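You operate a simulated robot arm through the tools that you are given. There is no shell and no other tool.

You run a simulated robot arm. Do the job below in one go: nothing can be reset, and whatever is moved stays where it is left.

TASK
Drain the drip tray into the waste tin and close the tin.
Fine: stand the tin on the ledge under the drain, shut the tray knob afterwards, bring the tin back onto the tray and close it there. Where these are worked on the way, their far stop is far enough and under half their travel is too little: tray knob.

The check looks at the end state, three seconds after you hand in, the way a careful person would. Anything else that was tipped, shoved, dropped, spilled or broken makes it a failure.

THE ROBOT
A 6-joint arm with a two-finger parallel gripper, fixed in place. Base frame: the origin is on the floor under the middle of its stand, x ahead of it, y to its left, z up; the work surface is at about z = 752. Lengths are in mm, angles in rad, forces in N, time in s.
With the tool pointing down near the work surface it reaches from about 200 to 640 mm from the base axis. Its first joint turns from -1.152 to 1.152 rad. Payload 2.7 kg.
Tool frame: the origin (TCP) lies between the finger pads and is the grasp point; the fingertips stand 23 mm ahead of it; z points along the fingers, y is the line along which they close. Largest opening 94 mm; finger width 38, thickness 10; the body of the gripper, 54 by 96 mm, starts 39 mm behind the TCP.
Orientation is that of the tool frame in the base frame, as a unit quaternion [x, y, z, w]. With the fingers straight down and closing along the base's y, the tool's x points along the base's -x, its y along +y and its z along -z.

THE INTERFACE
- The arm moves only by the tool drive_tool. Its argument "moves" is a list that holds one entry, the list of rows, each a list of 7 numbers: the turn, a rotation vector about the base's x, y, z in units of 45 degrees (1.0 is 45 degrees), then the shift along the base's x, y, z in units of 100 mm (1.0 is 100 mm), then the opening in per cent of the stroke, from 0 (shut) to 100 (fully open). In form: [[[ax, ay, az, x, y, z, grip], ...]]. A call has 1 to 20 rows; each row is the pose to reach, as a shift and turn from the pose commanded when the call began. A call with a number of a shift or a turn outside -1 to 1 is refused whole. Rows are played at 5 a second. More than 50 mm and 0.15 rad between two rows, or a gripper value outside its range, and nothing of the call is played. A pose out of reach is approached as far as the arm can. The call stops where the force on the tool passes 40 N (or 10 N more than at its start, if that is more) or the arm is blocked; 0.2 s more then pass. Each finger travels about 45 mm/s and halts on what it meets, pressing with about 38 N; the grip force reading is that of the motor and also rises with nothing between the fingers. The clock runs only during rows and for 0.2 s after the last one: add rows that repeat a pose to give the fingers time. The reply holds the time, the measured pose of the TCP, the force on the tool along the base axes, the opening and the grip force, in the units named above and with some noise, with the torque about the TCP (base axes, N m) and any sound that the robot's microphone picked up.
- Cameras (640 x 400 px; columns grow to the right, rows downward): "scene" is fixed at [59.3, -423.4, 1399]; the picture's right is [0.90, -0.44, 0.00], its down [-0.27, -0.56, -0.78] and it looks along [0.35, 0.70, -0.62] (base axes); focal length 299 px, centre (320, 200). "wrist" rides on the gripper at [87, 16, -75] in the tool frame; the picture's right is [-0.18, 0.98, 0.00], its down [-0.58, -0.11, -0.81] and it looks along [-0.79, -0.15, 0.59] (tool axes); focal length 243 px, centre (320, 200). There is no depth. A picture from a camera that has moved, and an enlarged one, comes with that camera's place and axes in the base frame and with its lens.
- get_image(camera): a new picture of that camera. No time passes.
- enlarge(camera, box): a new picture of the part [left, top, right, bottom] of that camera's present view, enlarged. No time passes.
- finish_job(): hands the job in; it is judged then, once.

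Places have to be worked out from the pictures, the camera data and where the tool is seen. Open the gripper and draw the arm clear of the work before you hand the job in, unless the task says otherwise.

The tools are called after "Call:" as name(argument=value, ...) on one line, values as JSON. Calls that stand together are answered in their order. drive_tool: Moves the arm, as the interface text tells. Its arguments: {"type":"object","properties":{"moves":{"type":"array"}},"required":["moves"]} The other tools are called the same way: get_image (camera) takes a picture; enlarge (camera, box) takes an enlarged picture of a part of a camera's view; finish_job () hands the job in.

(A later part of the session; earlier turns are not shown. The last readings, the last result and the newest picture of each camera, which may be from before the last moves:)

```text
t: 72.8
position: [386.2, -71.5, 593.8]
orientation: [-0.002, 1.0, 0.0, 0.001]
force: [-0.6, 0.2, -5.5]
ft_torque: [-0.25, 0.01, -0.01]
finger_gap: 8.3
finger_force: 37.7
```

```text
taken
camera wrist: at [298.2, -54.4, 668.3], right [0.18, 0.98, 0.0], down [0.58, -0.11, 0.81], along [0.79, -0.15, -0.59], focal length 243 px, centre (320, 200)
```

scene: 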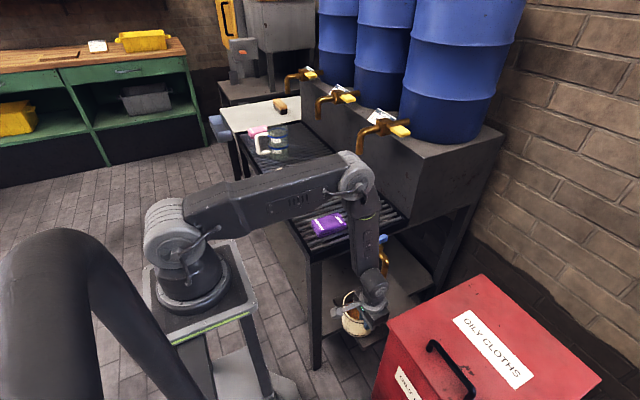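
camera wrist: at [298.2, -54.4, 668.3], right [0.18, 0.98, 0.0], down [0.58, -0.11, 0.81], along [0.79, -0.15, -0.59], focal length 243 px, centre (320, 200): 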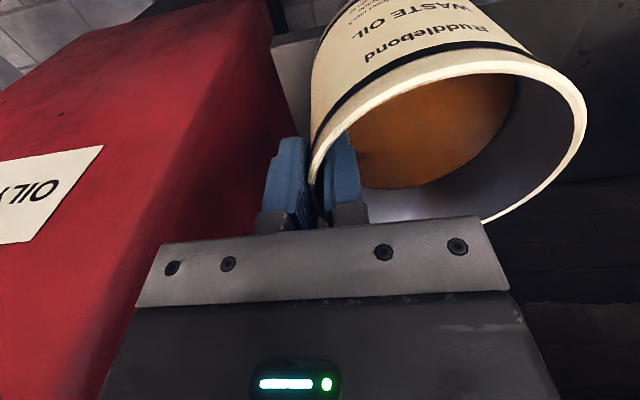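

Clear of the spout and steady. Raising the tin smoothly in three 100 mm moves.

Call:
drive_tool(moves=[[[0, 0, 0, 0, 0, 0.03, 0], [0, 0, 0, 0, 0, 0.1, 0], [0, 0, 0, 0, 0, 0.2, 0], [0, 0, 0, 0, 0, 0.32, 0], [0, 0, 0, 0, 0, 0.44, 0], [0, 0, 0, 0, 0, 0.56, 0], [0, 0, 0, 0, 0, 0.68, 0], [0, 0, 0, 0, 0, 0.8, 0], [0, 0, 0, 0, 0, 0.9, 0], [0, 0, 0, 0, 0, 0.97, 0], [0, 0, 0, 0, 0, 1, 0]]])

Call:
drive_tool(moves=[[[0, 0, 0, 0, 0, 0.03, 0], [0, 0, 0, 0, 0, 0.1, 0], [0, 0, 0, 0, 0, 0.2, 0], [0, 0, 0, 0, 0, 0.32, 0], [0, 0, 0, 0, 0, 0.44, 0], [0, 0, 0, 0, 0, 0.56, 0], [0, 0, 0, 0, 0, 0.68, 0], [0, 0, 0, 0, 0, 0.8, 0], [0, 0, 0, 0, 0, 0.9, 0], [0, 0, 0, 0, 0, 0.97, 0], [0, 0, 0, 0, 0, 1, 0]]])

Call:
drive_tool(moves=[[[0, 0, 0, 0, 0, 0.03, 0], [0, 0, 0, 0, 0, 0.1, 0], [0, 0, 0, 0, 0, 0.2, 0], [0, 0, 0, 0, 0, 0.32, 0], [0, 0, 0, 0, 0, 0.44, 0], [0, 0, 0, 0, 0, 0.56, 0], [0, 0, 0, 0, 0, 0.68, 0], [0, 0, 0, 0, 0, 0.8, 0], [0, 0, 0, 0, 0, 0.9, 0], [0, 0, 0, 0, 0, 0.97, 0], [0, 0, 0, 0, 0, 1, 0]]])

Call:
get_image(camera="wrist")

Call:
get_image(camera="scene")

```text
t: 75.2
position: [385.1, -70.7, 694.9]
orientation: [0.0, 1.0, 0.0, 0.001]
force: [0.2, -0.4, -5.3]
ft_torque: [-0.26, -0.04, 0.0]
finger_gap: 8.7
finger_force: 38.3
```

```text
t: 77.6
position: [385.4, -71.1, 795.8]
orientation: [-0.001, 1.0, 0.0, 0.001]
force: [0.6, 0.2, -5.3]
ft_torque: [-0.23, 0.01, 0.0]
finger_gap: 8.5
finger_force: 38.1
```

```text
t: 80.0
position: [386.0, -71.9, 895.0]
orientation: [-0.001, 1.0, 0.0, 0.001]
force: [0.3, 0.0, -5.7]
ft_torque: [-0.27, 0.03, -0.02]
finger_gap: 8.5
finger_force: 37.9
```

```text
taken
camera wrist: at [298.1, -54.2, 968.3], right [0.18, 0.98, 0.0], down [0.58, -0.11, 0.81], along [0.79, -0.15, -0.59], focal length 243 px, centre (320, 200)
```

wrist: 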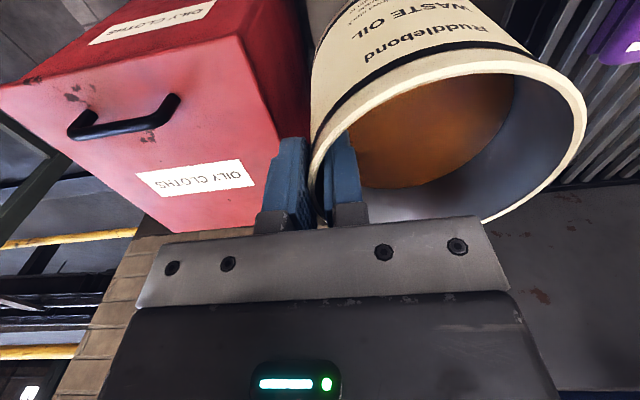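

```text
taken
```

scene: 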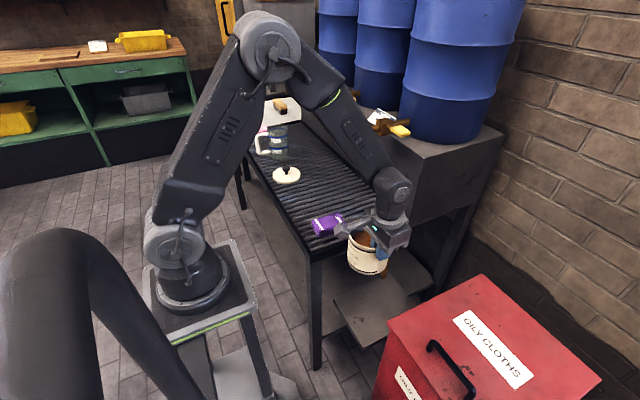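

Level and steady. Carrying the tin over the tray along y at slow speed, slightly higher.

Call:
drive_tool(moves=[[[0, 0, 0, 0, 0.03, 0.03, 0], [0, 0, 0, 0, 0.1, 0.06, 0], [0, 0, 0, 0, 0.2, 0.1, 0], [0, 0, 0, 0, 0.32, 0.13, 0], [0, 0, 0, 0, 0.44, 0.15, 0], [0, 0, 0, 0, 0.56, 0.15, 0], [0, 0, 0, 0, 0.68, 0.15, 0], [0, 0, 0, 0, 0.8, 0.15, 0], [0, 0, 0, 0, 0.9, 0.15, 0], [0, 0, 0, 0, 0.97, 0.15, 0], [0, 0, 0, 0, 1, 0.15, 0]]])

Call:
drive_tool(moves=[[[0, 0, 0, 0, 0.03, 0, 0], [0, 0, 0, 0, 0.1, 0, 0], [0, 0, 0, 0, 0.2, 0, 0], [0, 0, 0, 0, 0.32, 0, 0], [0, 0, 0, 0, 0.44, 0, 0], [0, 0, 0, 0, 0.56, 0, 0], [0, 0, 0, 0, 0.68, 0, 0], [0, 0, 0, 0, 0.8, 0, 0], [0, 0, 0, 0, 0.9, 0, 0], [0, 0, 0, 0, 0.97, 0, 0], [0, 0, 0, 0, 1, 0, 0]]])

Call:
drive_tool(moves=[[[0, 0, 0, 0, 0.03, 0, 0], [0, 0, 0, 0, 0.1, 0, 0], [0, 0, 0, 0, 0.2, 0, 0], [0, 0, 0, 0, 0.32, 0, 0], [0, 0, 0, 0, 0.44, 0, 0], [0, 0, 0, 0, 0.56, 0, 0], [0, 0, 0, 0, 0.68, 0, 0], [0, 0, 0, 0, 0.8, 0, 0], [0, 0, 0, 0, 0.9, 0, 0], [0, 0, 0, 0, 0.97, 0, 0], [0, 0, 0, 0, 1, 0, 0]]])

Call:
drive_tool(moves=[[[0, 0, 0, 0, 0.03, 0, 0], [0, 0, 0, 0, 0.1, 0, 0], [0, 0, 0, 0, 0.2, 0, 0], [0, 0, 0, 0, 0.3, 0, 0], [0, 0, 0, 0, 0.4, 0, 0], [0, 0, 0, 0, 0.48, 0, 0], [0, 0, 0, 0, 0.54, 0, 0], [0, 0, 0, 0, 0.57, 0, 0], [0, 0, 0, 0, 0.57, 0, 0]]])

Call:
get_image(camera="wrist")

Call:
get_image(camera="scene")

```text
t: 82.4
position: [385.1, 29.0, 909.0]
orientation: [-0.002, 1.0, 0.0, 0.001]
force: [0.4, 0.3, -5.1]
ft_torque: [-0.24, -0.03, -0.01]
finger_gap: 8.6
finger_force: 38.4
```

```text
t: 84.8
position: [384.8, 128.3, 910.1]
orientation: [-0.001, 1.0, 0.001, 0.001]
force: [0.1, -0.1, -5.0]
ft_torque: [-0.26, 0.01, -0.02]
finger_gap: 8.5
finger_force: 38.4
```

```text
t: 87.2
position: [385.8, 228.1, 910.1]
orientation: [-0.001, 1.0, 0.0, 0.001]
force: [0.1, -0.2, -5.5]
ft_torque: [-0.26, -0.01, 0.0]
finger_gap: 8.6
finger_force: 37.6
```

```text
t: 89.2
position: [385.8, 286.0, 909.7]
orientation: [-0.001, 1.0, -0.001, 0.001]
force: [0.2, 0.8, -5.2]
ft_torque: [-0.27, 0.01, -0.02]
finger_gap: 8.8
finger_force: 37.8
```

```text
taken
camera wrist: at [298.3, 303.3, 982.6], right [0.18, 0.98, 0.0], down [0.58, -0.11, 0.81], along [0.79, -0.15, -0.59], focal length 243 px, centre (320, 200)
```

wrist: 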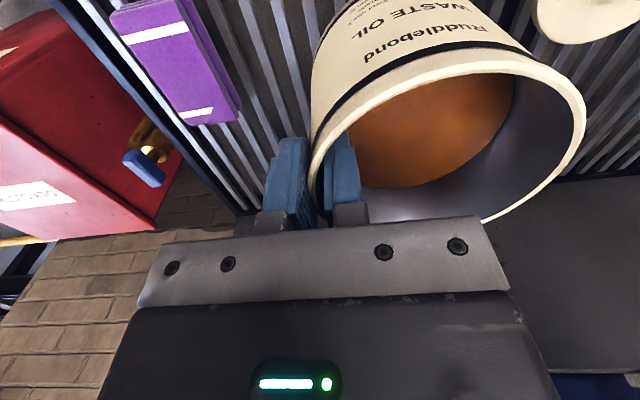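

```text
taken
```

scene: 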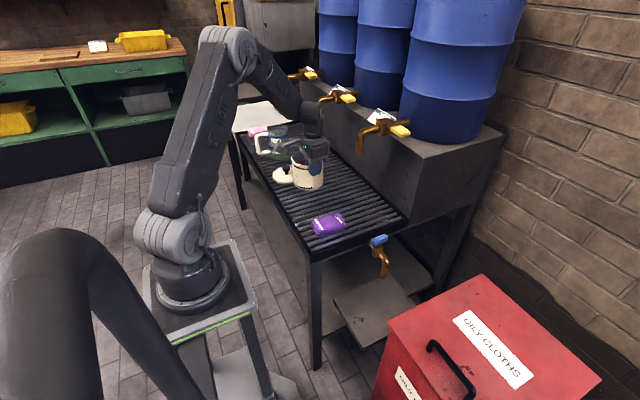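

Over the original spot, level. Lowering slowly to ~10 mm above the grate, then feeling for contact.

Call:
drive_tool(moves=[[[0, 0, 0, 0, 0, -0.03, 0], [0, 0, 0, 0, 0, -0.1, 0], [0, 0, 0, 0, 0, -0.19, 0], [0, 0, 0, 0, 0, -0.29, 0], [0, 0, 0, 0, 0, -0.39, 0], [0, 0, 0, 0, 0, -0.49, 0], [0, 0, 0, 0, 0, -0.57, 0], [0, 0, 0, 0, 0, -0.62, 0], [0, 0, 0, 0, 0, -0.65, 0], [0, 0, 0, 0, 0, -0.65, 0]]])

Call:
drive_tool(moves=[[[0, 0, 0, 0, 0, -0.015, 0], [0, 0, 0, 0, 0, -0.03, 0], [0, 0, 0, 0, 0, -0.045, 0], [0, 0, 0, 0, 0, -0.06, 0], [0, 0, 0, 0, 0, -0.07, 0], [0, 0, 0, 0, 0, -0.07, 0]]])

```text
t: 91.4
position: [386.6, 285.7, 844.6]
orientation: [-0.001, 1.0, 0.0, 0.001]
force: [-0.4, 0.3, -5.6]
ft_torque: [-0.22, 0.0, -0.02]
finger_gap: 8.5
finger_force: 38.1
```

```text
t: 92.8
position: [385.6, 286.0, 839.5]
orientation: [-0.001, 1.0, 0.001, 0.002]
force: [-2.5, -3.0, 4.9]
ft_torque: [0.44, 0.24, 0.18]
finger_gap: 8.7
finger_force: 37.8
```

Contact: force went from -5.6 to +4.9 N, so the tin stands on the grate. Checking it before releasing.

Call:
enlarge(camera="scene", box=[260, 140, 356, 200])

Call:
drive_tool(moves=[[[0, 0, 0, 0, 0, 0, 8], [0, 0, 0, 0, 0, 0, 14], [0, 0, 0, 0, 0, 0, 20], [0, 0, 0, 0, 0, 0, 28], [0, 0, 0, 0, 0, 0, 36], [0, 0, 0, 0, 0, 0, 36]]])

Call:
get_image(camera="wrist")

```text
6.67 times, centred on (308, 170) of scene
camera zoom: at [59.2, -423.5, 1399.0], right [0.9, -0.44, 0.0], down [-0.27, -0.56, -0.78], along [0.35, 0.7, -0.62], focal length 1995 px, centre (400, 400)
```

zoom: 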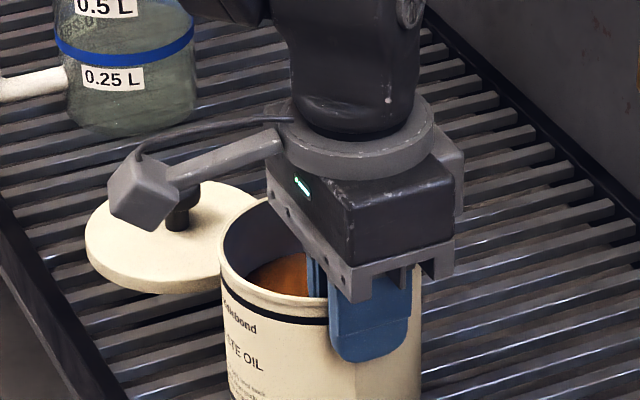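

```text
t: 94.2
position: [386.0, 286.2, 838.0]
orientation: [-0.001, 1.0, 0.0, 0.002]
force: [-0.3, -1.2, -0.1]
ft_torque: [0.02, -0.02, -0.01]
finger_gap: 33.6
finger_force: 0.2
```

```text
taken
camera wrist: at [297.6, 302.5, 911.6], right [0.18, 0.98, 0.0], down [0.58, -0.11, 0.81], along [0.79, -0.15, -0.59], focal length 243 px, centre (320, 200)
```

wrist: 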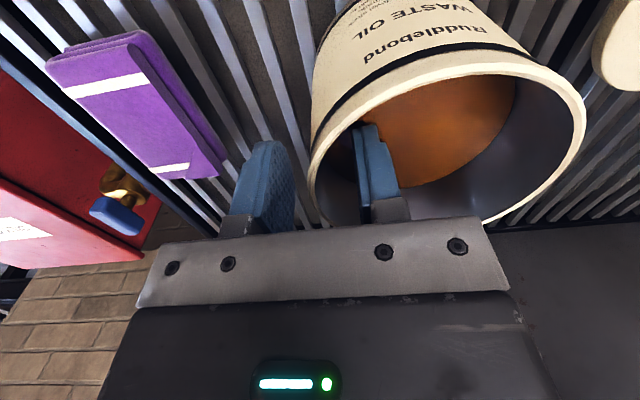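

Released. Rising straight up, then I'll measure tin and lid from above.

Call:
drive_tool(moves=[[[0, 0, 0, 0, 0, 0.12, 36], [0, 0, 0, 0, 0, 0.25, 36], [0, 0, 0, 0, 0, 0.4, 36], [0, 0, 0, 0, 0, 0.6, 40], [0, 0, 0, 0, 0, 0.8, 50], [0, 0, 0, 0, 0, 1, 50]]])

Call:
drive_tool(moves=[[[0, 0, 0, 0, 0.3, 0.2, 50], [0, 0, 0, 0, 0.6, 0.4, 50], [0, 0, 0, 0, 0.9, 0.5, 50], [0, 0, 0, 0, 0.9, 0.5, 50]]])

Call:
get_image(camera="wrist")

Call:
enlarge(camera="scene", box=[254, 140, 350, 200])

```text
t: 95.6
position: [384.9, 284.6, 937.0]
orientation: [-0.001, 1.0, 0.0, 0.001]
force: [0.9, -0.5, -0.3]
ft_torque: [0.01, -0.04, 0.0]
finger_gap: 47.1
finger_force: 0.0
```

```text
t: 96.6
position: [383.3, 377.3, 988.6]
orientation: [0.0, 1.0, 0.001, 0.001]
force: [0.6, -0.1, -0.5]
ft_torque: [0.01, -0.02, 0.0]
finger_gap: 46.9
finger_force: 0.1
```

```text
taken
camera wrist: at [296.1, 394.8, 1061.3], right [0.18, 0.98, 0.0], down [0.58, -0.11, 0.81], along [0.79, -0.15, -0.59], focal length 243 px, centre (320, 200)
```

wrist: 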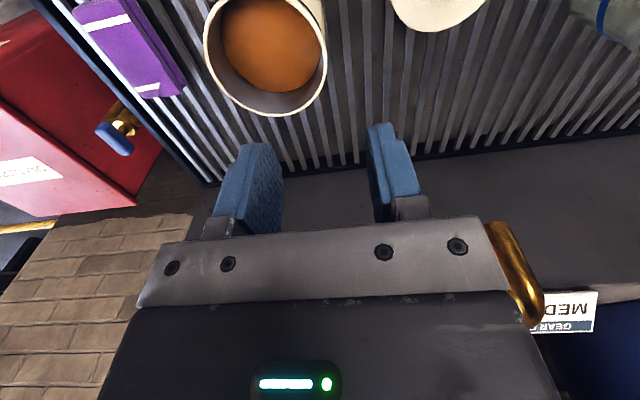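

```text
6.67 times, centred on (302, 170) of scene
camera zoom: at [59.4, -423.4, 1399.0], right [0.9, -0.44, 0.0], down [-0.27, -0.56, -0.78], along [0.35, 0.7, -0.62], focal length 1995 px, centre (440, 400)
```

zoom: 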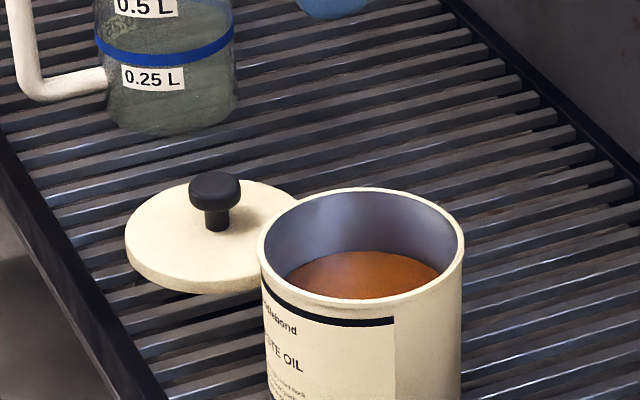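

The tin stands level with oil inside. I move back in -x and towards +y so the wrist camera can see the lid fully.

Call:
drive_tool(moves=[[[0, 0, 0, -0.25, 0.3, -0.05, 50], [0, 0, 0, -0.5, 0.6, -0.1, 50], [0, 0, 0, -0.8, 0.9, -0.2, 50], [0, 0, 0, -0.8, 0.9, -0.2, 50]]])

Call:
get_image(camera="wrist")

Call:
enlarge(camera="wrist", box=[200, 20, 440, 170])

```text
t: 97.6
position: [304.3, 465.2, 967.1]
orientation: [-0.001, 1.0, 0.0, 0.001]
force: [-0.4, 0.5, -0.5]
ft_torque: [-0.01, 0.02, 0.01]
finger_gap: 46.9
finger_force: 0.0
```

```text
taken
camera wrist: at [216.8, 483.0, 1041.1], right [0.18, 0.98, 0.0], down [0.58, -0.11, 0.81], along [0.79, -0.15, -0.59], focal length 243 px, centre (320, 200)
```

wrist: 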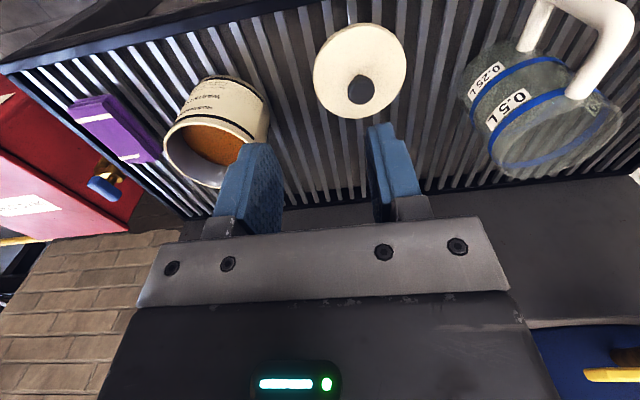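

```text
2.67 times, centred on (320, 95) of wrist
camera zoom: at [216.8, 483.0, 1041.1], right [0.18, 0.98, 0.0], down [0.58, -0.11, 0.81], along [0.79, -0.15, -0.59], focal length 647 px, centre (320, 480)
```

zoom: 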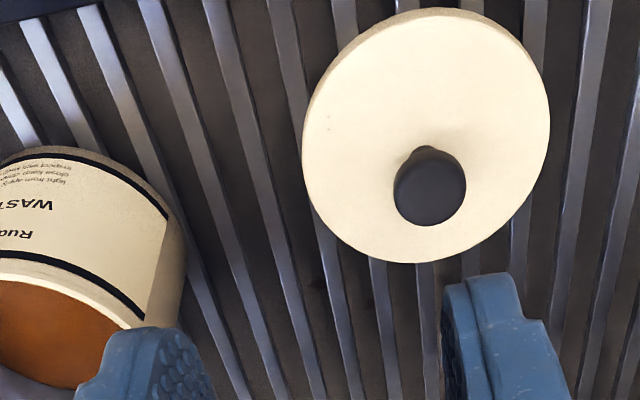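

The lid's knob is at about (366–367, 502) with its top near z 788; the lid is a slightly larger cap (≈107 mm). I move above it to check alignment.

Call:
drive_tool(moves=[[[0, 0, 0, 0.2, 0.12, -0.3, 50], [0, 0, 0, 0.42, 0.25, -0.6, 50], [0, 0, 0, 0.62, 0.37, -0.9, 50], [0, 0, 0, 0.62, 0.37, -1, 50], [0, 0, 0, 0.62, 0.37, -1, 50]]])

Call:
get_image(camera="wrist")

Call:
enlarge(camera="scene", box=[254, 140, 334, 190])

```text
t: 98.8
position: [367.4, 503.1, 867.5]
orientation: [-0.001, 1.0, 0.0, 0.001]
force: [0.4, -0.3, 0.5]
ft_torque: [0.01, 0.01, 0.0]
finger_gap: 46.9
finger_force: 0.1
```

```text
taken
camera wrist: at [279.0, 520.6, 941.8], right [0.18, 0.98, 0.0], down [0.58, -0.11, 0.81], along [0.79, -0.15, -0.59], focal length 243 px, centre (320, 200)
```

wrist: 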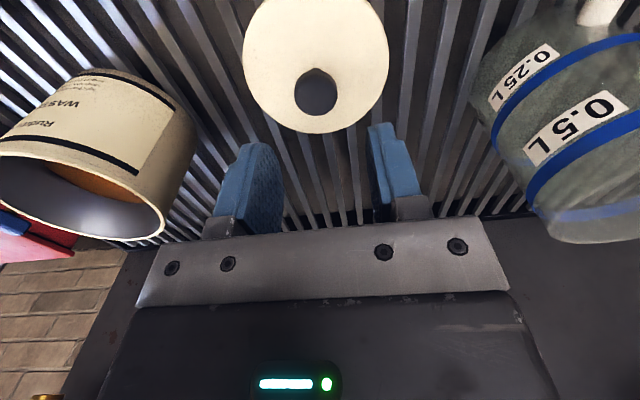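

```text
8.00 times, centred on (294, 165) of scene
camera zoom: at [59.3, -423.4, 1399.0], right [0.9, -0.44, 0.0], down [-0.27, -0.56, -0.78], along [0.35, 0.7, -0.62], focal length 2394 px, centre (528, 480)
```

zoom: 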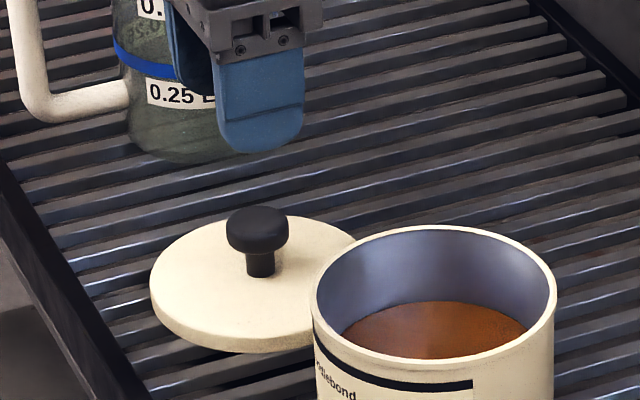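

I zoom on the lid knob from here to refine its position.

Call:
enlarge(camera="wrist", box=[236, 0, 396, 140])

```text
2.86 times, centred on (316, 70) of wrist
camera zoom: at [279.0, 520.6, 941.8], right [0.18, 0.98, 0.0], down [0.58, -0.11, 0.81], along [0.79, -0.15, -0.59], focal length 693 px, centre (331, 571)
```

zoom: 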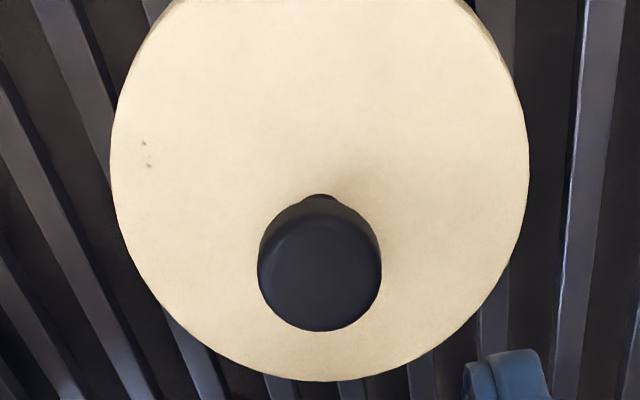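

Knob refined to (366.5, 502), head ≈29 mm wide, top ≈788. Descending with fingers either side to TCP z ≈ 790.

Call:
drive_tool(moves=[[[0, 0, 0, -0.008, -0.008, -0.25, 50], [0, 0, 0, -0.008, -0.008, -0.45, 50], [0, 0, 0, -0.008, -0.008, -0.6, 50], [0, 0, 0, -0.008, -0.008, -0.7, 50], [0, 0, 0, -0.008, -0.008, -0.76, 50], [0, 0, 0, -0.008, -0.008, -0.76, 50]]])

Call:
get_image(camera="wrist")

Call:
enlarge(camera="scene", box=[254, 140, 334, 190])

```text
t: 100.2
position: [365.8, 501.8, 791.8]
orientation: [-0.001, 1.0, 0.0, 0.001]
force: [0.4, 0.4, 0.2]
ft_torque: [-0.03, 0.02, 0.01]
finger_gap: 46.6
finger_force: 0.1
```

```text
taken
camera wrist: at [278.1, 518.6, 865.1], right [0.18, 0.98, 0.0], down [0.58, -0.11, 0.81], along [0.79, -0.15, -0.59], focal length 243 px, centre (320, 200)
```

wrist: 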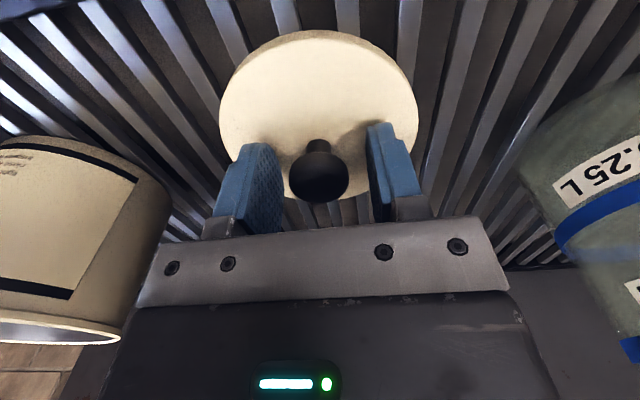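

```text
8.00 times, centred on (294, 165) of scene
camera zoom: at [59.3, -423.4, 1399.0], right [0.9, -0.44, 0.0], down [-0.27, -0.56, -0.78], along [0.35, 0.7, -0.62], focal length 2394 px, centre (528, 480)
```

zoom: 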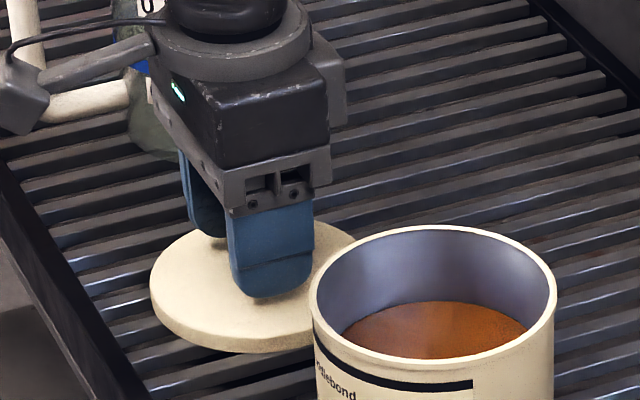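

Knob head is centred between the fingers. Lowering 2 mm more and closing gently.

Call:
drive_tool(moves=[[[0, 0, 0, 0, 0, -0.02, 50], [0, 0, 0, 0, 0, -0.02, 40], [0, 0, 0, 0, 0, -0.02, 30], [0, 0, 0, 0, 0, -0.02, 20], [0, 0, 0, 0, 0, -0.02, 10], [0, 0, 0, 0, 0, -0.02, 0], [0, 0, 0, 0, 0, -0.02, 0]]])

Call:
get_image(camera="wrist")

```text
t: 101.8
position: [367.0, 502.2, 790.5]
orientation: [-0.001, 1.0, 0.0, 0.001]
force: [1.6, 0.5, 0.8]
ft_torque: [0.0, -0.02, 0.03]
finger_gap: 28.0
finger_force: 37.7
```

```text
taken
camera wrist: at [278.6, 518.7, 863.4], right [0.18, 0.98, 0.0], down [0.58, -0.11, 0.81], along [0.79, -0.15, -0.59], focal length 243 px, centre (320, 200)
```

wrist: 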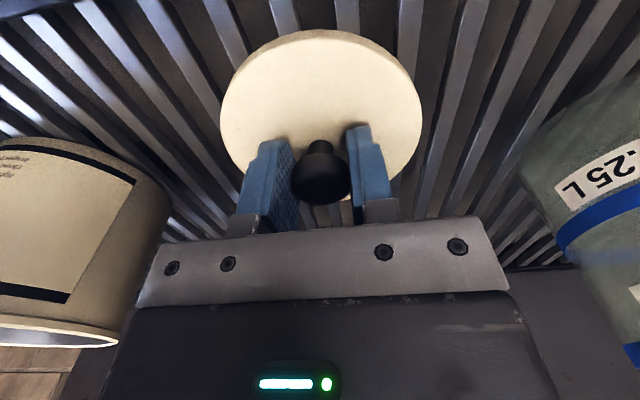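

Knob gripped (28 mm). Lifting the lid straight up and checking it hangs level.

Call:
drive_tool(moves=[[[0, 0, 0, 0, 0, 0.05, 0], [0, 0, 0, 0, 0, 0.15, 0], [0, 0, 0, 0, 0, 0.3, 0], [0, 0, 0, 0, 0, 0.5, 0], [0, 0, 0, 0, 0, 0.7, 0], [0, 0, 0, 0, 0, 0.9, 0], [0, 0, 0, 0, 0, 1, 0]]])

Call:
drive_tool(moves=[[[0, 0, 0, 0, 0, 0.15, 0], [0, 0, 0, 0, 0, 0.35, 0], [0, 0, 0, 0, 0, 0.45, 0], [0, 0, 0, 0, 0, 0.45, 0]]])

Call:
get_image(camera="wrist")

Call:
enlarge(camera="scene", box=[254, 110, 366, 190])

```text
t: 103.4
position: [366.0, 501.5, 891.8]
orientation: [-0.001, 1.0, 0.0, 0.0]
force: [0.2, 0.2, -0.7]
ft_torque: [0.03, 0.0, 0.02]
finger_gap: 28.5
finger_force: 38.4
```

```text
t: 104.4
position: [366.5, 500.5, 936.5]
orientation: [-0.001, 1.0, 0.0, 0.001]
force: [-0.3, 0.3, -0.2]
ft_torque: [0.02, 0.01, 0.01]
finger_gap: 28.4
finger_force: 38.3
```

```text
taken
camera wrist: at [278.8, 518.2, 1009.4], right [0.18, 0.98, 0.0], down [0.58, -0.11, 0.81], along [0.79, -0.15, -0.59], focal length 243 px, centre (320, 200)
```

wrist: 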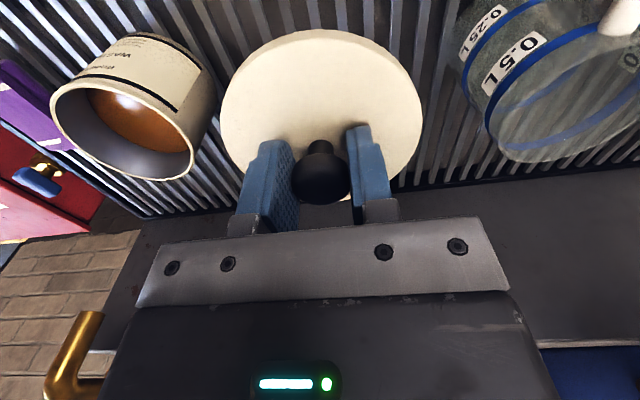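

```text
5.00 times, centred on (310, 150) of scene
camera zoom: at [59.4, -423.4, 1399.0], right [0.9, -0.44, 0.0], down [-0.27, -0.56, -0.78], along [0.35, 0.7, -0.62], focal length 1496 px, centre (370, 450)
```

zoom: 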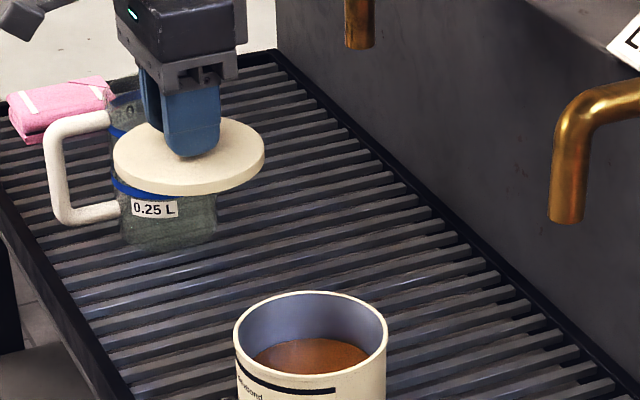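

Lid is held level. Before moving I use this view to measure the tin rim accurately.

Call:
enlarge(camera="wrist", box=[40, 60, 216, 190])

Call:
enlarge(camera="scene", box=[290, 160, 346, 200])

```text
3.08 times, centred on (128, 125) of wrist
camera zoom: at [278.8, 518.2, 1009.4], right [0.18, 0.98, 0.0], down [0.58, -0.11, 0.81], along [0.79, -0.15, -0.59], focal length 746 px, centre (911, 431)
```

zoom: 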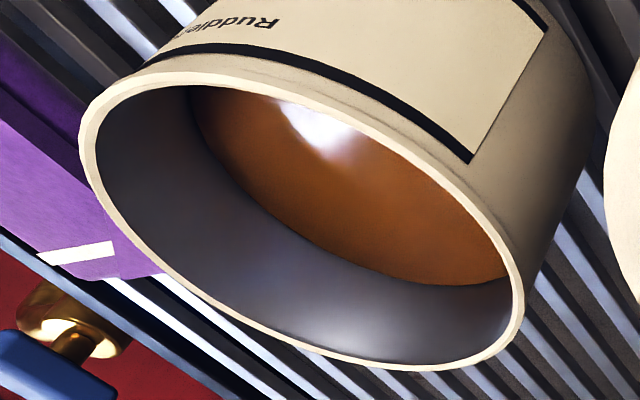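

```text
10.00 times, centred on (318, 180) of scene
camera zoom: at [59.4, -423.4, 1399.0], right [0.9, -0.44, 0.0], down [-0.27, -0.56, -0.78], along [0.35, 0.7, -0.62], focal length 2992 px, centre (340, 400)
```

zoom: 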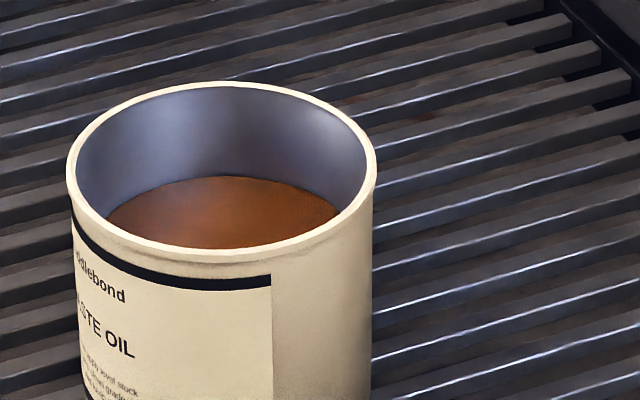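

I also measure the held lid in the same camera so the relative offset is accurate.

Call:
enlarge(camera="wrist", box=[210, 20, 434, 220])

```text
2.00 times, centred on (322, 120) of wrist
camera zoom: at [278.8, 518.2, 1009.4], right [0.18, 0.98, 0.0], down [0.58, -0.11, 0.81], along [0.79, -0.15, -0.59], focal length 485 px, centre (316, 360)
```

zoom: 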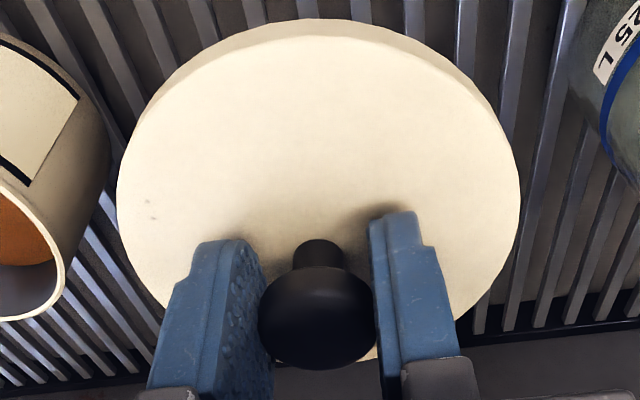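

Lid centre coincides with the TCP within ~0.5 mm; the tin centre is +19 mm in x and -169 mm in y from here. Moving the lid over the tin at this height.

Call:
drive_tool(moves=[[[0, 0, 0, 0.02, -0.1, 0, 0], [0, 0, 0, 0.05, -0.3, 0, 0], [0, 0, 0, 0.08, -0.5, 0, 0], [0, 0, 0, 0.1, -0.7, 0, 0], [0, 0, 0, 0.1, -0.85, 0, 0]]])

Call:
drive_tool(moves=[[[0, 0, 0, 0.02, -0.2, 0, 0], [0, 0, 0, 0.05, -0.4, 0, 0], [0, 0, 0, 0.08, -0.6, 0, 0], [0, 0, 0, 0.092, -0.78, 0, 0], [0, 0, 0, 0.092, -0.842, 0, 0], [0, 0, 0, 0.092, -0.842, 0, 0]]])

Call:
get_image(camera="wrist")

Call:
enlarge(camera="scene", box=[270, 130, 366, 200])

```text
t: 105.6
position: [376.6, 418.1, 932.7]
orientation: [-0.001, 1.0, 0.0, 0.001]
force: [-0.7, -0.9, -0.7]
ft_torque: [-0.03, -0.04, -0.01]
finger_gap: 28.2
finger_force: 38.0
```

```text
t: 107.0
position: [386.0, 333.3, 934.6]
orientation: [-0.001, 1.0, 0.0, 0.001]
force: [0.0, 0.2, -0.8]
ft_torque: [-0.02, -0.02, -0.01]
finger_gap: 28.4
finger_force: 37.9
```

```text
taken
camera wrist: at [298.5, 350.1, 1008.4], right [0.18, 0.98, 0.0], down [0.58, -0.11, 0.81], along [0.79, -0.15, -0.59], focal length 243 px, centre (320, 200)
```

wrist: 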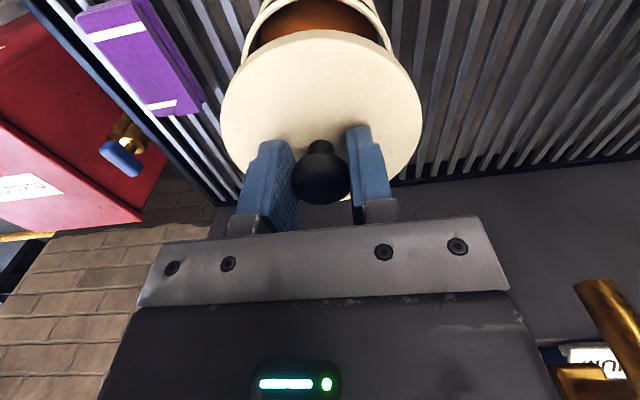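

```text
5.71 times, centred on (318, 165) of scene
camera zoom: at [59.3, -423.4, 1399.0], right [0.9, -0.44, 0.0], down [-0.27, -0.56, -0.78], along [0.35, 0.7, -0.62], focal length 1710 px, centre (331, 400)
```

zoom: 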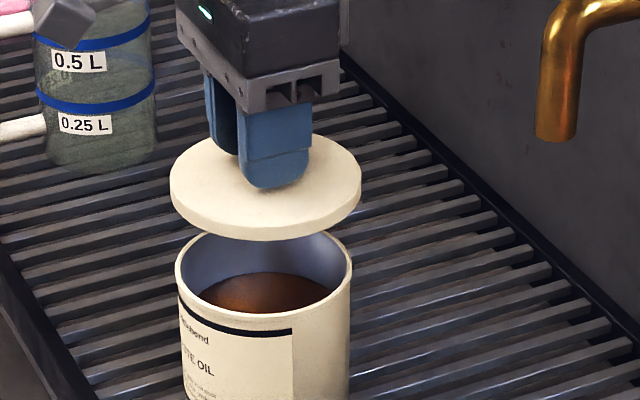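

Close. I zoom in both views to quantify the remaining lid–tin offset.

Call:
enlarge(camera="wrist", box=[216, 0, 428, 130])

Call:
enlarge(camera="scene", box=[288, 150, 344, 192])

```text
3.02 times, centred on (322, 65) of wrist
camera zoom: at [298.5, 350.1, 1008.4], right [0.18, 0.98, 0.0], down [0.58, -0.11, 0.81], along [0.79, -0.15, -0.59], focal length 732 px, centre (314, 608)
```

zoom: 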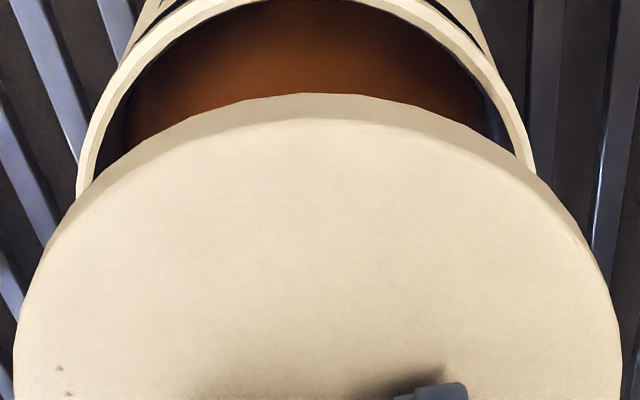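

```text
9.52 times, centred on (316, 171) of scene
camera zoom: at [59.3, -423.4, 1399.0], right [0.9, -0.44, 0.0], down [-0.27, -0.56, -0.78], along [0.35, 0.7, -0.62], focal length 2850 px, centre (358, 476)
```

zoom: 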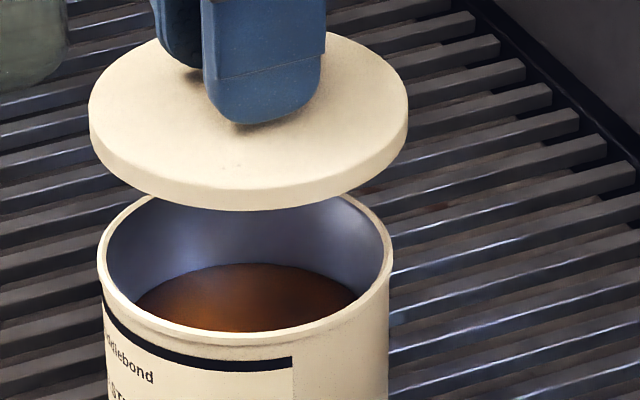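

Wrist view says y matches within ~0.5 mm; the scene view suggests the lid is ~2.5–3 mm too far in +x. I correct by -2.5 mm x, -0.5 mm y and lower to ~9 mm above the rim for a closer comparison.

Call:
drive_tool(moves=[[[0, 0, 0, -0.025, -0.005, -0.1, 0], [0, 0, 0, -0.025, -0.005, -0.2, 0], [0, 0, 0, -0.025, -0.005, -0.3, 0], [0, 0, 0, -0.025, -0.005, -0.38, 0], [0, 0, 0, -0.025, -0.005, -0.41, 0], [0, 0, 0, -0.025, -0.005, -0.41, 0]]])

Call:
enlarge(camera="wrist", box=[200, 0, 440, 150])

Call:
enlarge(camera="scene", box=[284, 155, 348, 195])

```text
t: 108.4
position: [383.5, 331.2, 893.7]
orientation: [-0.001, 1.0, 0.0, 0.001]
force: [-1.3, -0.1, -0.1]
ft_torque: [-0.01, -0.01, -0.01]
finger_gap: 28.3
finger_force: 37.8
```

```text
2.67 times, centred on (320, 75) of wrist
camera zoom: at [295.9, 349.1, 966.5], right [0.18, 0.98, 0.0], down [0.58, -0.11, 0.81], along [0.79, -0.15, -0.59], focal length 647 px, centre (320, 533)
```

zoom: 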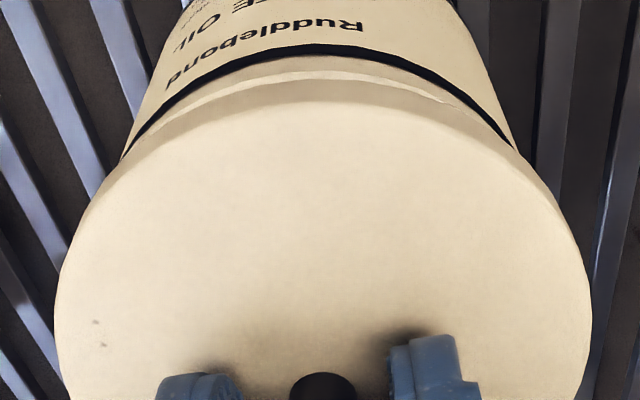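

```text
10.00 times, centred on (316, 175) of scene
camera zoom: at [59.4, -423.4, 1399.0], right [0.9, -0.44, 0.0], down [-0.27, -0.56, -0.78], along [0.35, 0.7, -0.62], focal length 2992 px, centre (360, 450)
```

zoom: 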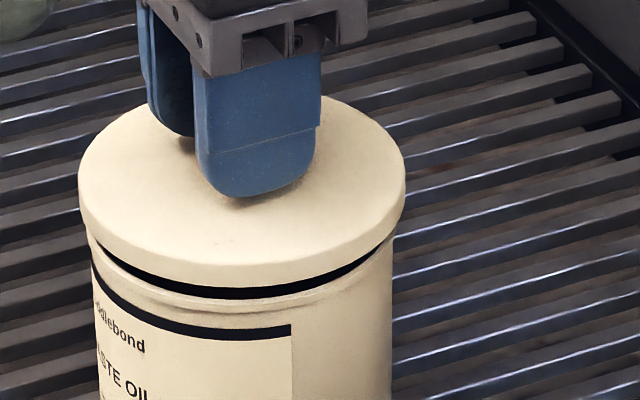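

Now the lid nearly matches (≈0.9 mm lateral). I zoom the wrist view on the near rim edge to check x.

Call:
enlarge(camera="wrist", box=[270, 0, 366, 60])

Call:
enlarge(camera="scene", box=[290, 165, 338, 195])

Call:
enlarge(camera="wrist", box=[216, 30, 432, 160])

```text
6.67 times, centred on (318, 30) of wrist
camera zoom: at [295.9, 349.1, 966.5], right [0.18, 0.98, 0.0], down [0.58, -0.11, 0.81], along [0.79, -0.15, -0.59], focal length 1618 px, centre (333, 1333)
```

zoom: 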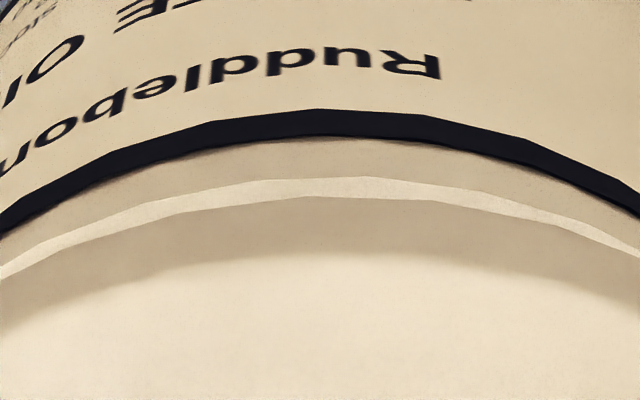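

```text
13.33 times, centred on (314, 180) of scene
camera zoom: at [59.4, -423.4, 1399.0], right [0.9, -0.44, 0.0], down [-0.27, -0.56, -0.78], along [0.35, 0.7, -0.62], focal length 3990 px, centre (400, 467)
```

zoom: 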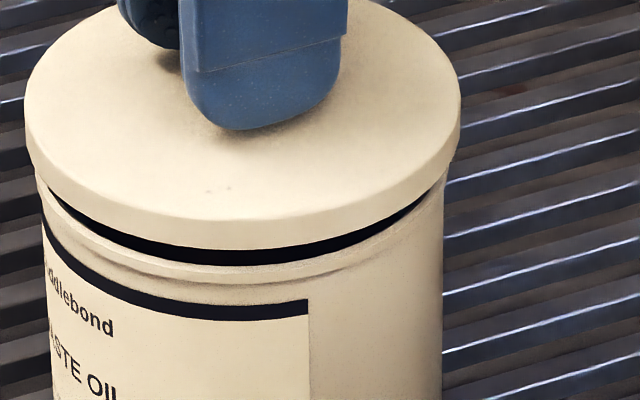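

```text
2.96 times, centred on (324, 95) of wrist
camera zoom: at [295.9, 349.1, 966.5], right [0.18, 0.98, 0.0], down [0.58, -0.11, 0.81], along [0.79, -0.15, -0.59], focal length 719 px, centre (308, 511)
```

zoom: 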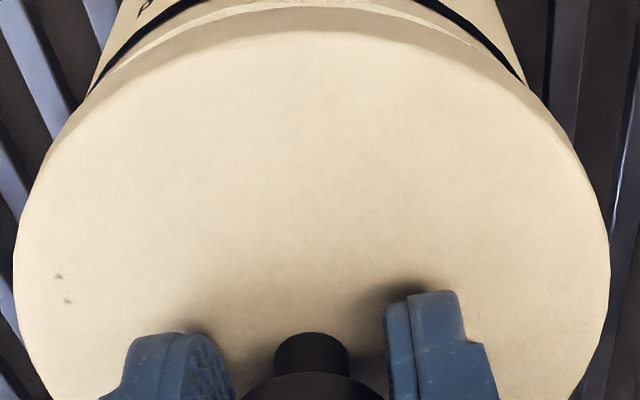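

Lid and tin agree within about 1 mm in both views. Lowering slowly and watching the force.

Call:
drive_tool(moves=[[[0, 0, 0, -0.003, 0, -0.02, 0], [0, 0, 0, -0.003, 0, -0.04, 0], [0, 0, 0, -0.003, 0, -0.06, 0], [0, 0, 0, -0.003, 0, -0.075, 0], [0, 0, 0, -0.003, 0, -0.075, 0]]])

Call:
drive_tool(moves=[[[0, 0, 0, 0, 0, -0.01, 0], [0, 0, 0, 0, 0, -0.02, 0], [0, 0, 0, 0, 0, -0.03, 0], [0, 0, 0, 0, 0, -0.03, 0]]])

Call:
enlarge(camera="scene", box=[290, 165, 338, 195])

```text
t: 109.6
position: [383.4, 332.1, 885.0]
orientation: [-0.001, 1.0, 0.001, 0.001]
force: [0.1, -0.2, -1.2]
ft_torque: [0.01, -0.02, 0.04]
finger_gap: 28.2
finger_force: 38.1
```

```text
t: 110.6
position: [382.9, 332.6, 883.5]
orientation: [0.0, 1.0, 0.0, 0.001]
force: [-0.2, 0.6, 0.1]
ft_torque: [0.02, -0.02, -0.02]
finger_gap: 28.5
finger_force: 37.9
```

```text
13.33 times, centred on (314, 180) of scene
camera zoom: at [59.4, -423.4, 1399.0], right [0.9, -0.44, 0.0], down [-0.27, -0.56, -0.78], along [0.35, 0.7, -0.62], focal length 3990 px, centre (400, 467)
```

zoom: 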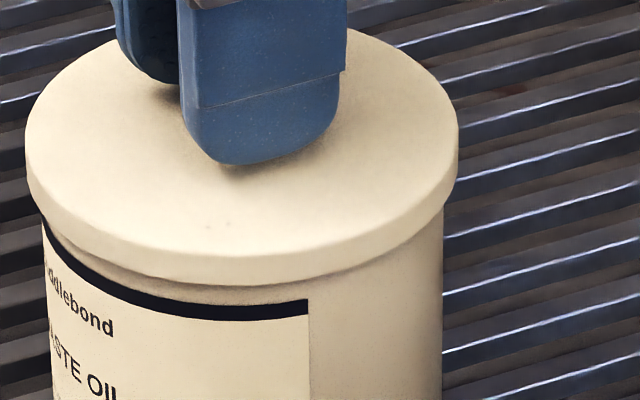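

The lid is at rim level with no force yet. Continuing in 1 mm steps.

Call:
drive_tool(moves=[[[0, 0, 0, 0, 0, -0.01, 0], [0, 0, 0, 0, 0, -0.02, 0], [0, 0, 0, 0, 0, -0.02, 0]]])

Call:
drive_tool(moves=[[[0, 0, 0, 0, 0, -0.01, 0], [0, 0, 0, 0, 0, -0.02, 0], [0, 0, 0, 0, 0, -0.02, 0]]])

Call:
enlarge(camera="scene", box=[290, 165, 338, 195])

```text
t: 111.4
position: [382.9, 331.6, 881.3]
orientation: [-0.001, 1.0, 0.001, 0.0]
force: [0.8, -0.8, -1.1]
ft_torque: [0.01, 0.0, -0.02]
finger_gap: 28.5
finger_force: 37.9
```

```text
t: 112.2
position: [383.5, 331.5, 880.5]
orientation: [-0.001, 1.0, 0.001, 0.002]
force: [-7.8, -6.4, 21.8]
ft_torque: [-0.16, 0.34, -0.01]
finger_gap: 28.3
finger_force: 37.7
heard: snap
```

```text
13.33 times, centred on (314, 180) of scene
camera zoom: at [58.9, -423.8, 1398.9], right [0.9, -0.44, 0.0], down [-0.27, -0.56, -0.78], along [0.35, 0.7, -0.62], focal length 3990 px, centre (400, 467)
```

zoom: 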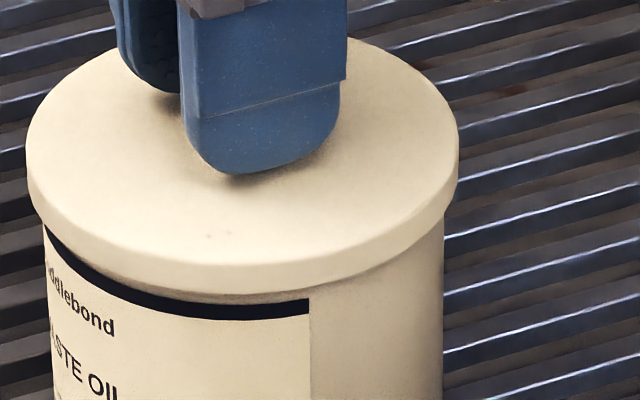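

A "snap" was heard with 22 N: the lid has engaged. I ease off slightly and look closely at whether it is seated level.

Call:
drive_tool(moves=[[[0, 0, 0, 0, 0, 0.008, 0], [0, 0, 0, 0, 0, 0.008, 0], [0, 0, 0, 0, 0, 0.008, 0]]])

Call:
get_image(camera="wrist")

Call:
enlarge(camera="scene", box=[270, 140, 366, 210])

```text
t: 113.0
position: [384.6, 331.7, 880.0]
orientation: [0.0, 1.0, 0.001, 0.002]
force: [-8.2, -3.3, 21.8]
ft_torque: [-0.02, 0.23, 0.03]
finger_gap: 28.4
finger_force: 37.6
```

```text
taken
camera wrist: at [295.5, 348.9, 953.8], right [0.18, 0.98, 0.0], down [0.58, -0.11, 0.81], along [0.8, -0.15, -0.59], focal length 243 px, centre (320, 200)
```

wrist: 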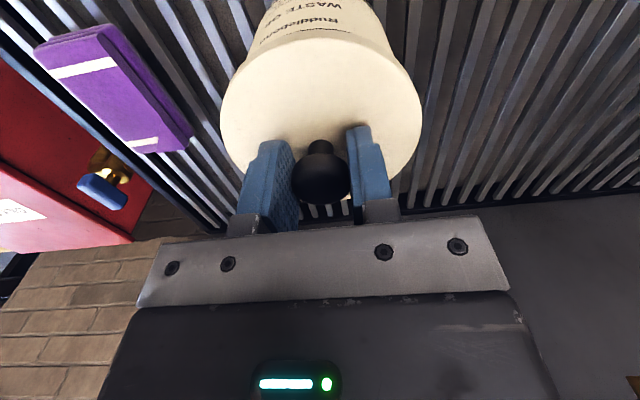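

```text
5.71 times, centred on (318, 175) of scene
camera zoom: at [58.9, -423.7, 1399.0], right [0.9, -0.44, 0.0], down [-0.27, -0.56, -0.78], along [0.35, 0.7, -0.62], focal length 1710 px, centre (331, 343)
```

zoom: 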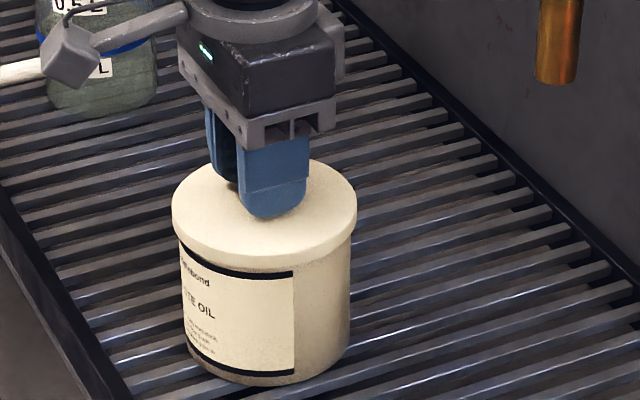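

The lid looks evenly seated all round. Opening the gripper and withdrawing upward, then inspecting.

Call:
drive_tool(moves=[[[0, 0, 0, 0, 0, 0.008, 34], [0, 0, 0, 0, 0, 0.008, 42], [0, 0, 0, 0, 0, 0.008, 50], [0, 0, 0, 0, 0, 0.008, 52], [0, 0, 0, 0, 0, 0.008, 52]]])

Call:
enlarge(camera="scene", box=[280, 150, 352, 205])

Call:
get_image(camera="wrist")

```text
t: 114.2
position: [383.4, 331.9, 880.4]
orientation: [-0.001, 1.0, 0.0, 0.001]
force: [0.2, 0.4, -0.7]
ft_torque: [0.0, 0.01, 0.0]
finger_gap: 48.9
finger_force: 0.1
```

```text
7.27 times, centred on (316, 178) of scene
camera zoom: at [59.3, -423.4, 1399.0], right [0.9, -0.44, 0.0], down [-0.27, -0.56, -0.78], along [0.35, 0.7, -0.62], focal length 2176 px, centre (349, 364)
```

zoom: 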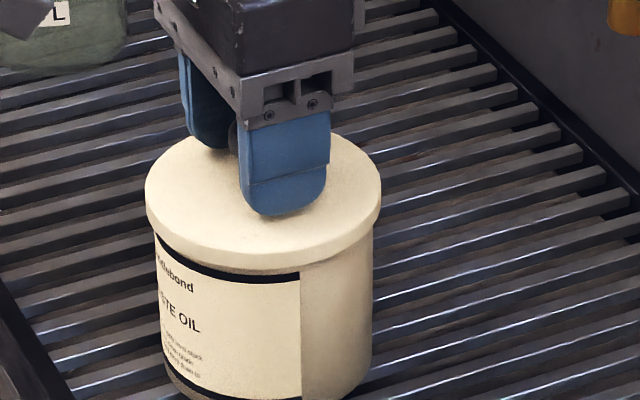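

```text
taken
camera wrist: at [295.5, 349.2, 954.0], right [0.18, 0.98, 0.0], down [0.58, -0.11, 0.81], along [0.79, -0.15, -0.59], focal length 243 px, centre (320, 200)
```

wrist: 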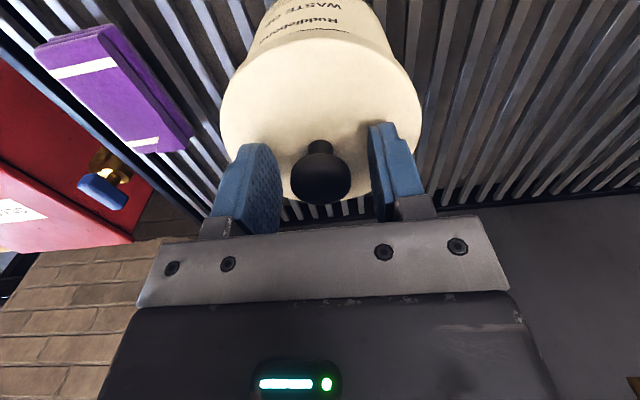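

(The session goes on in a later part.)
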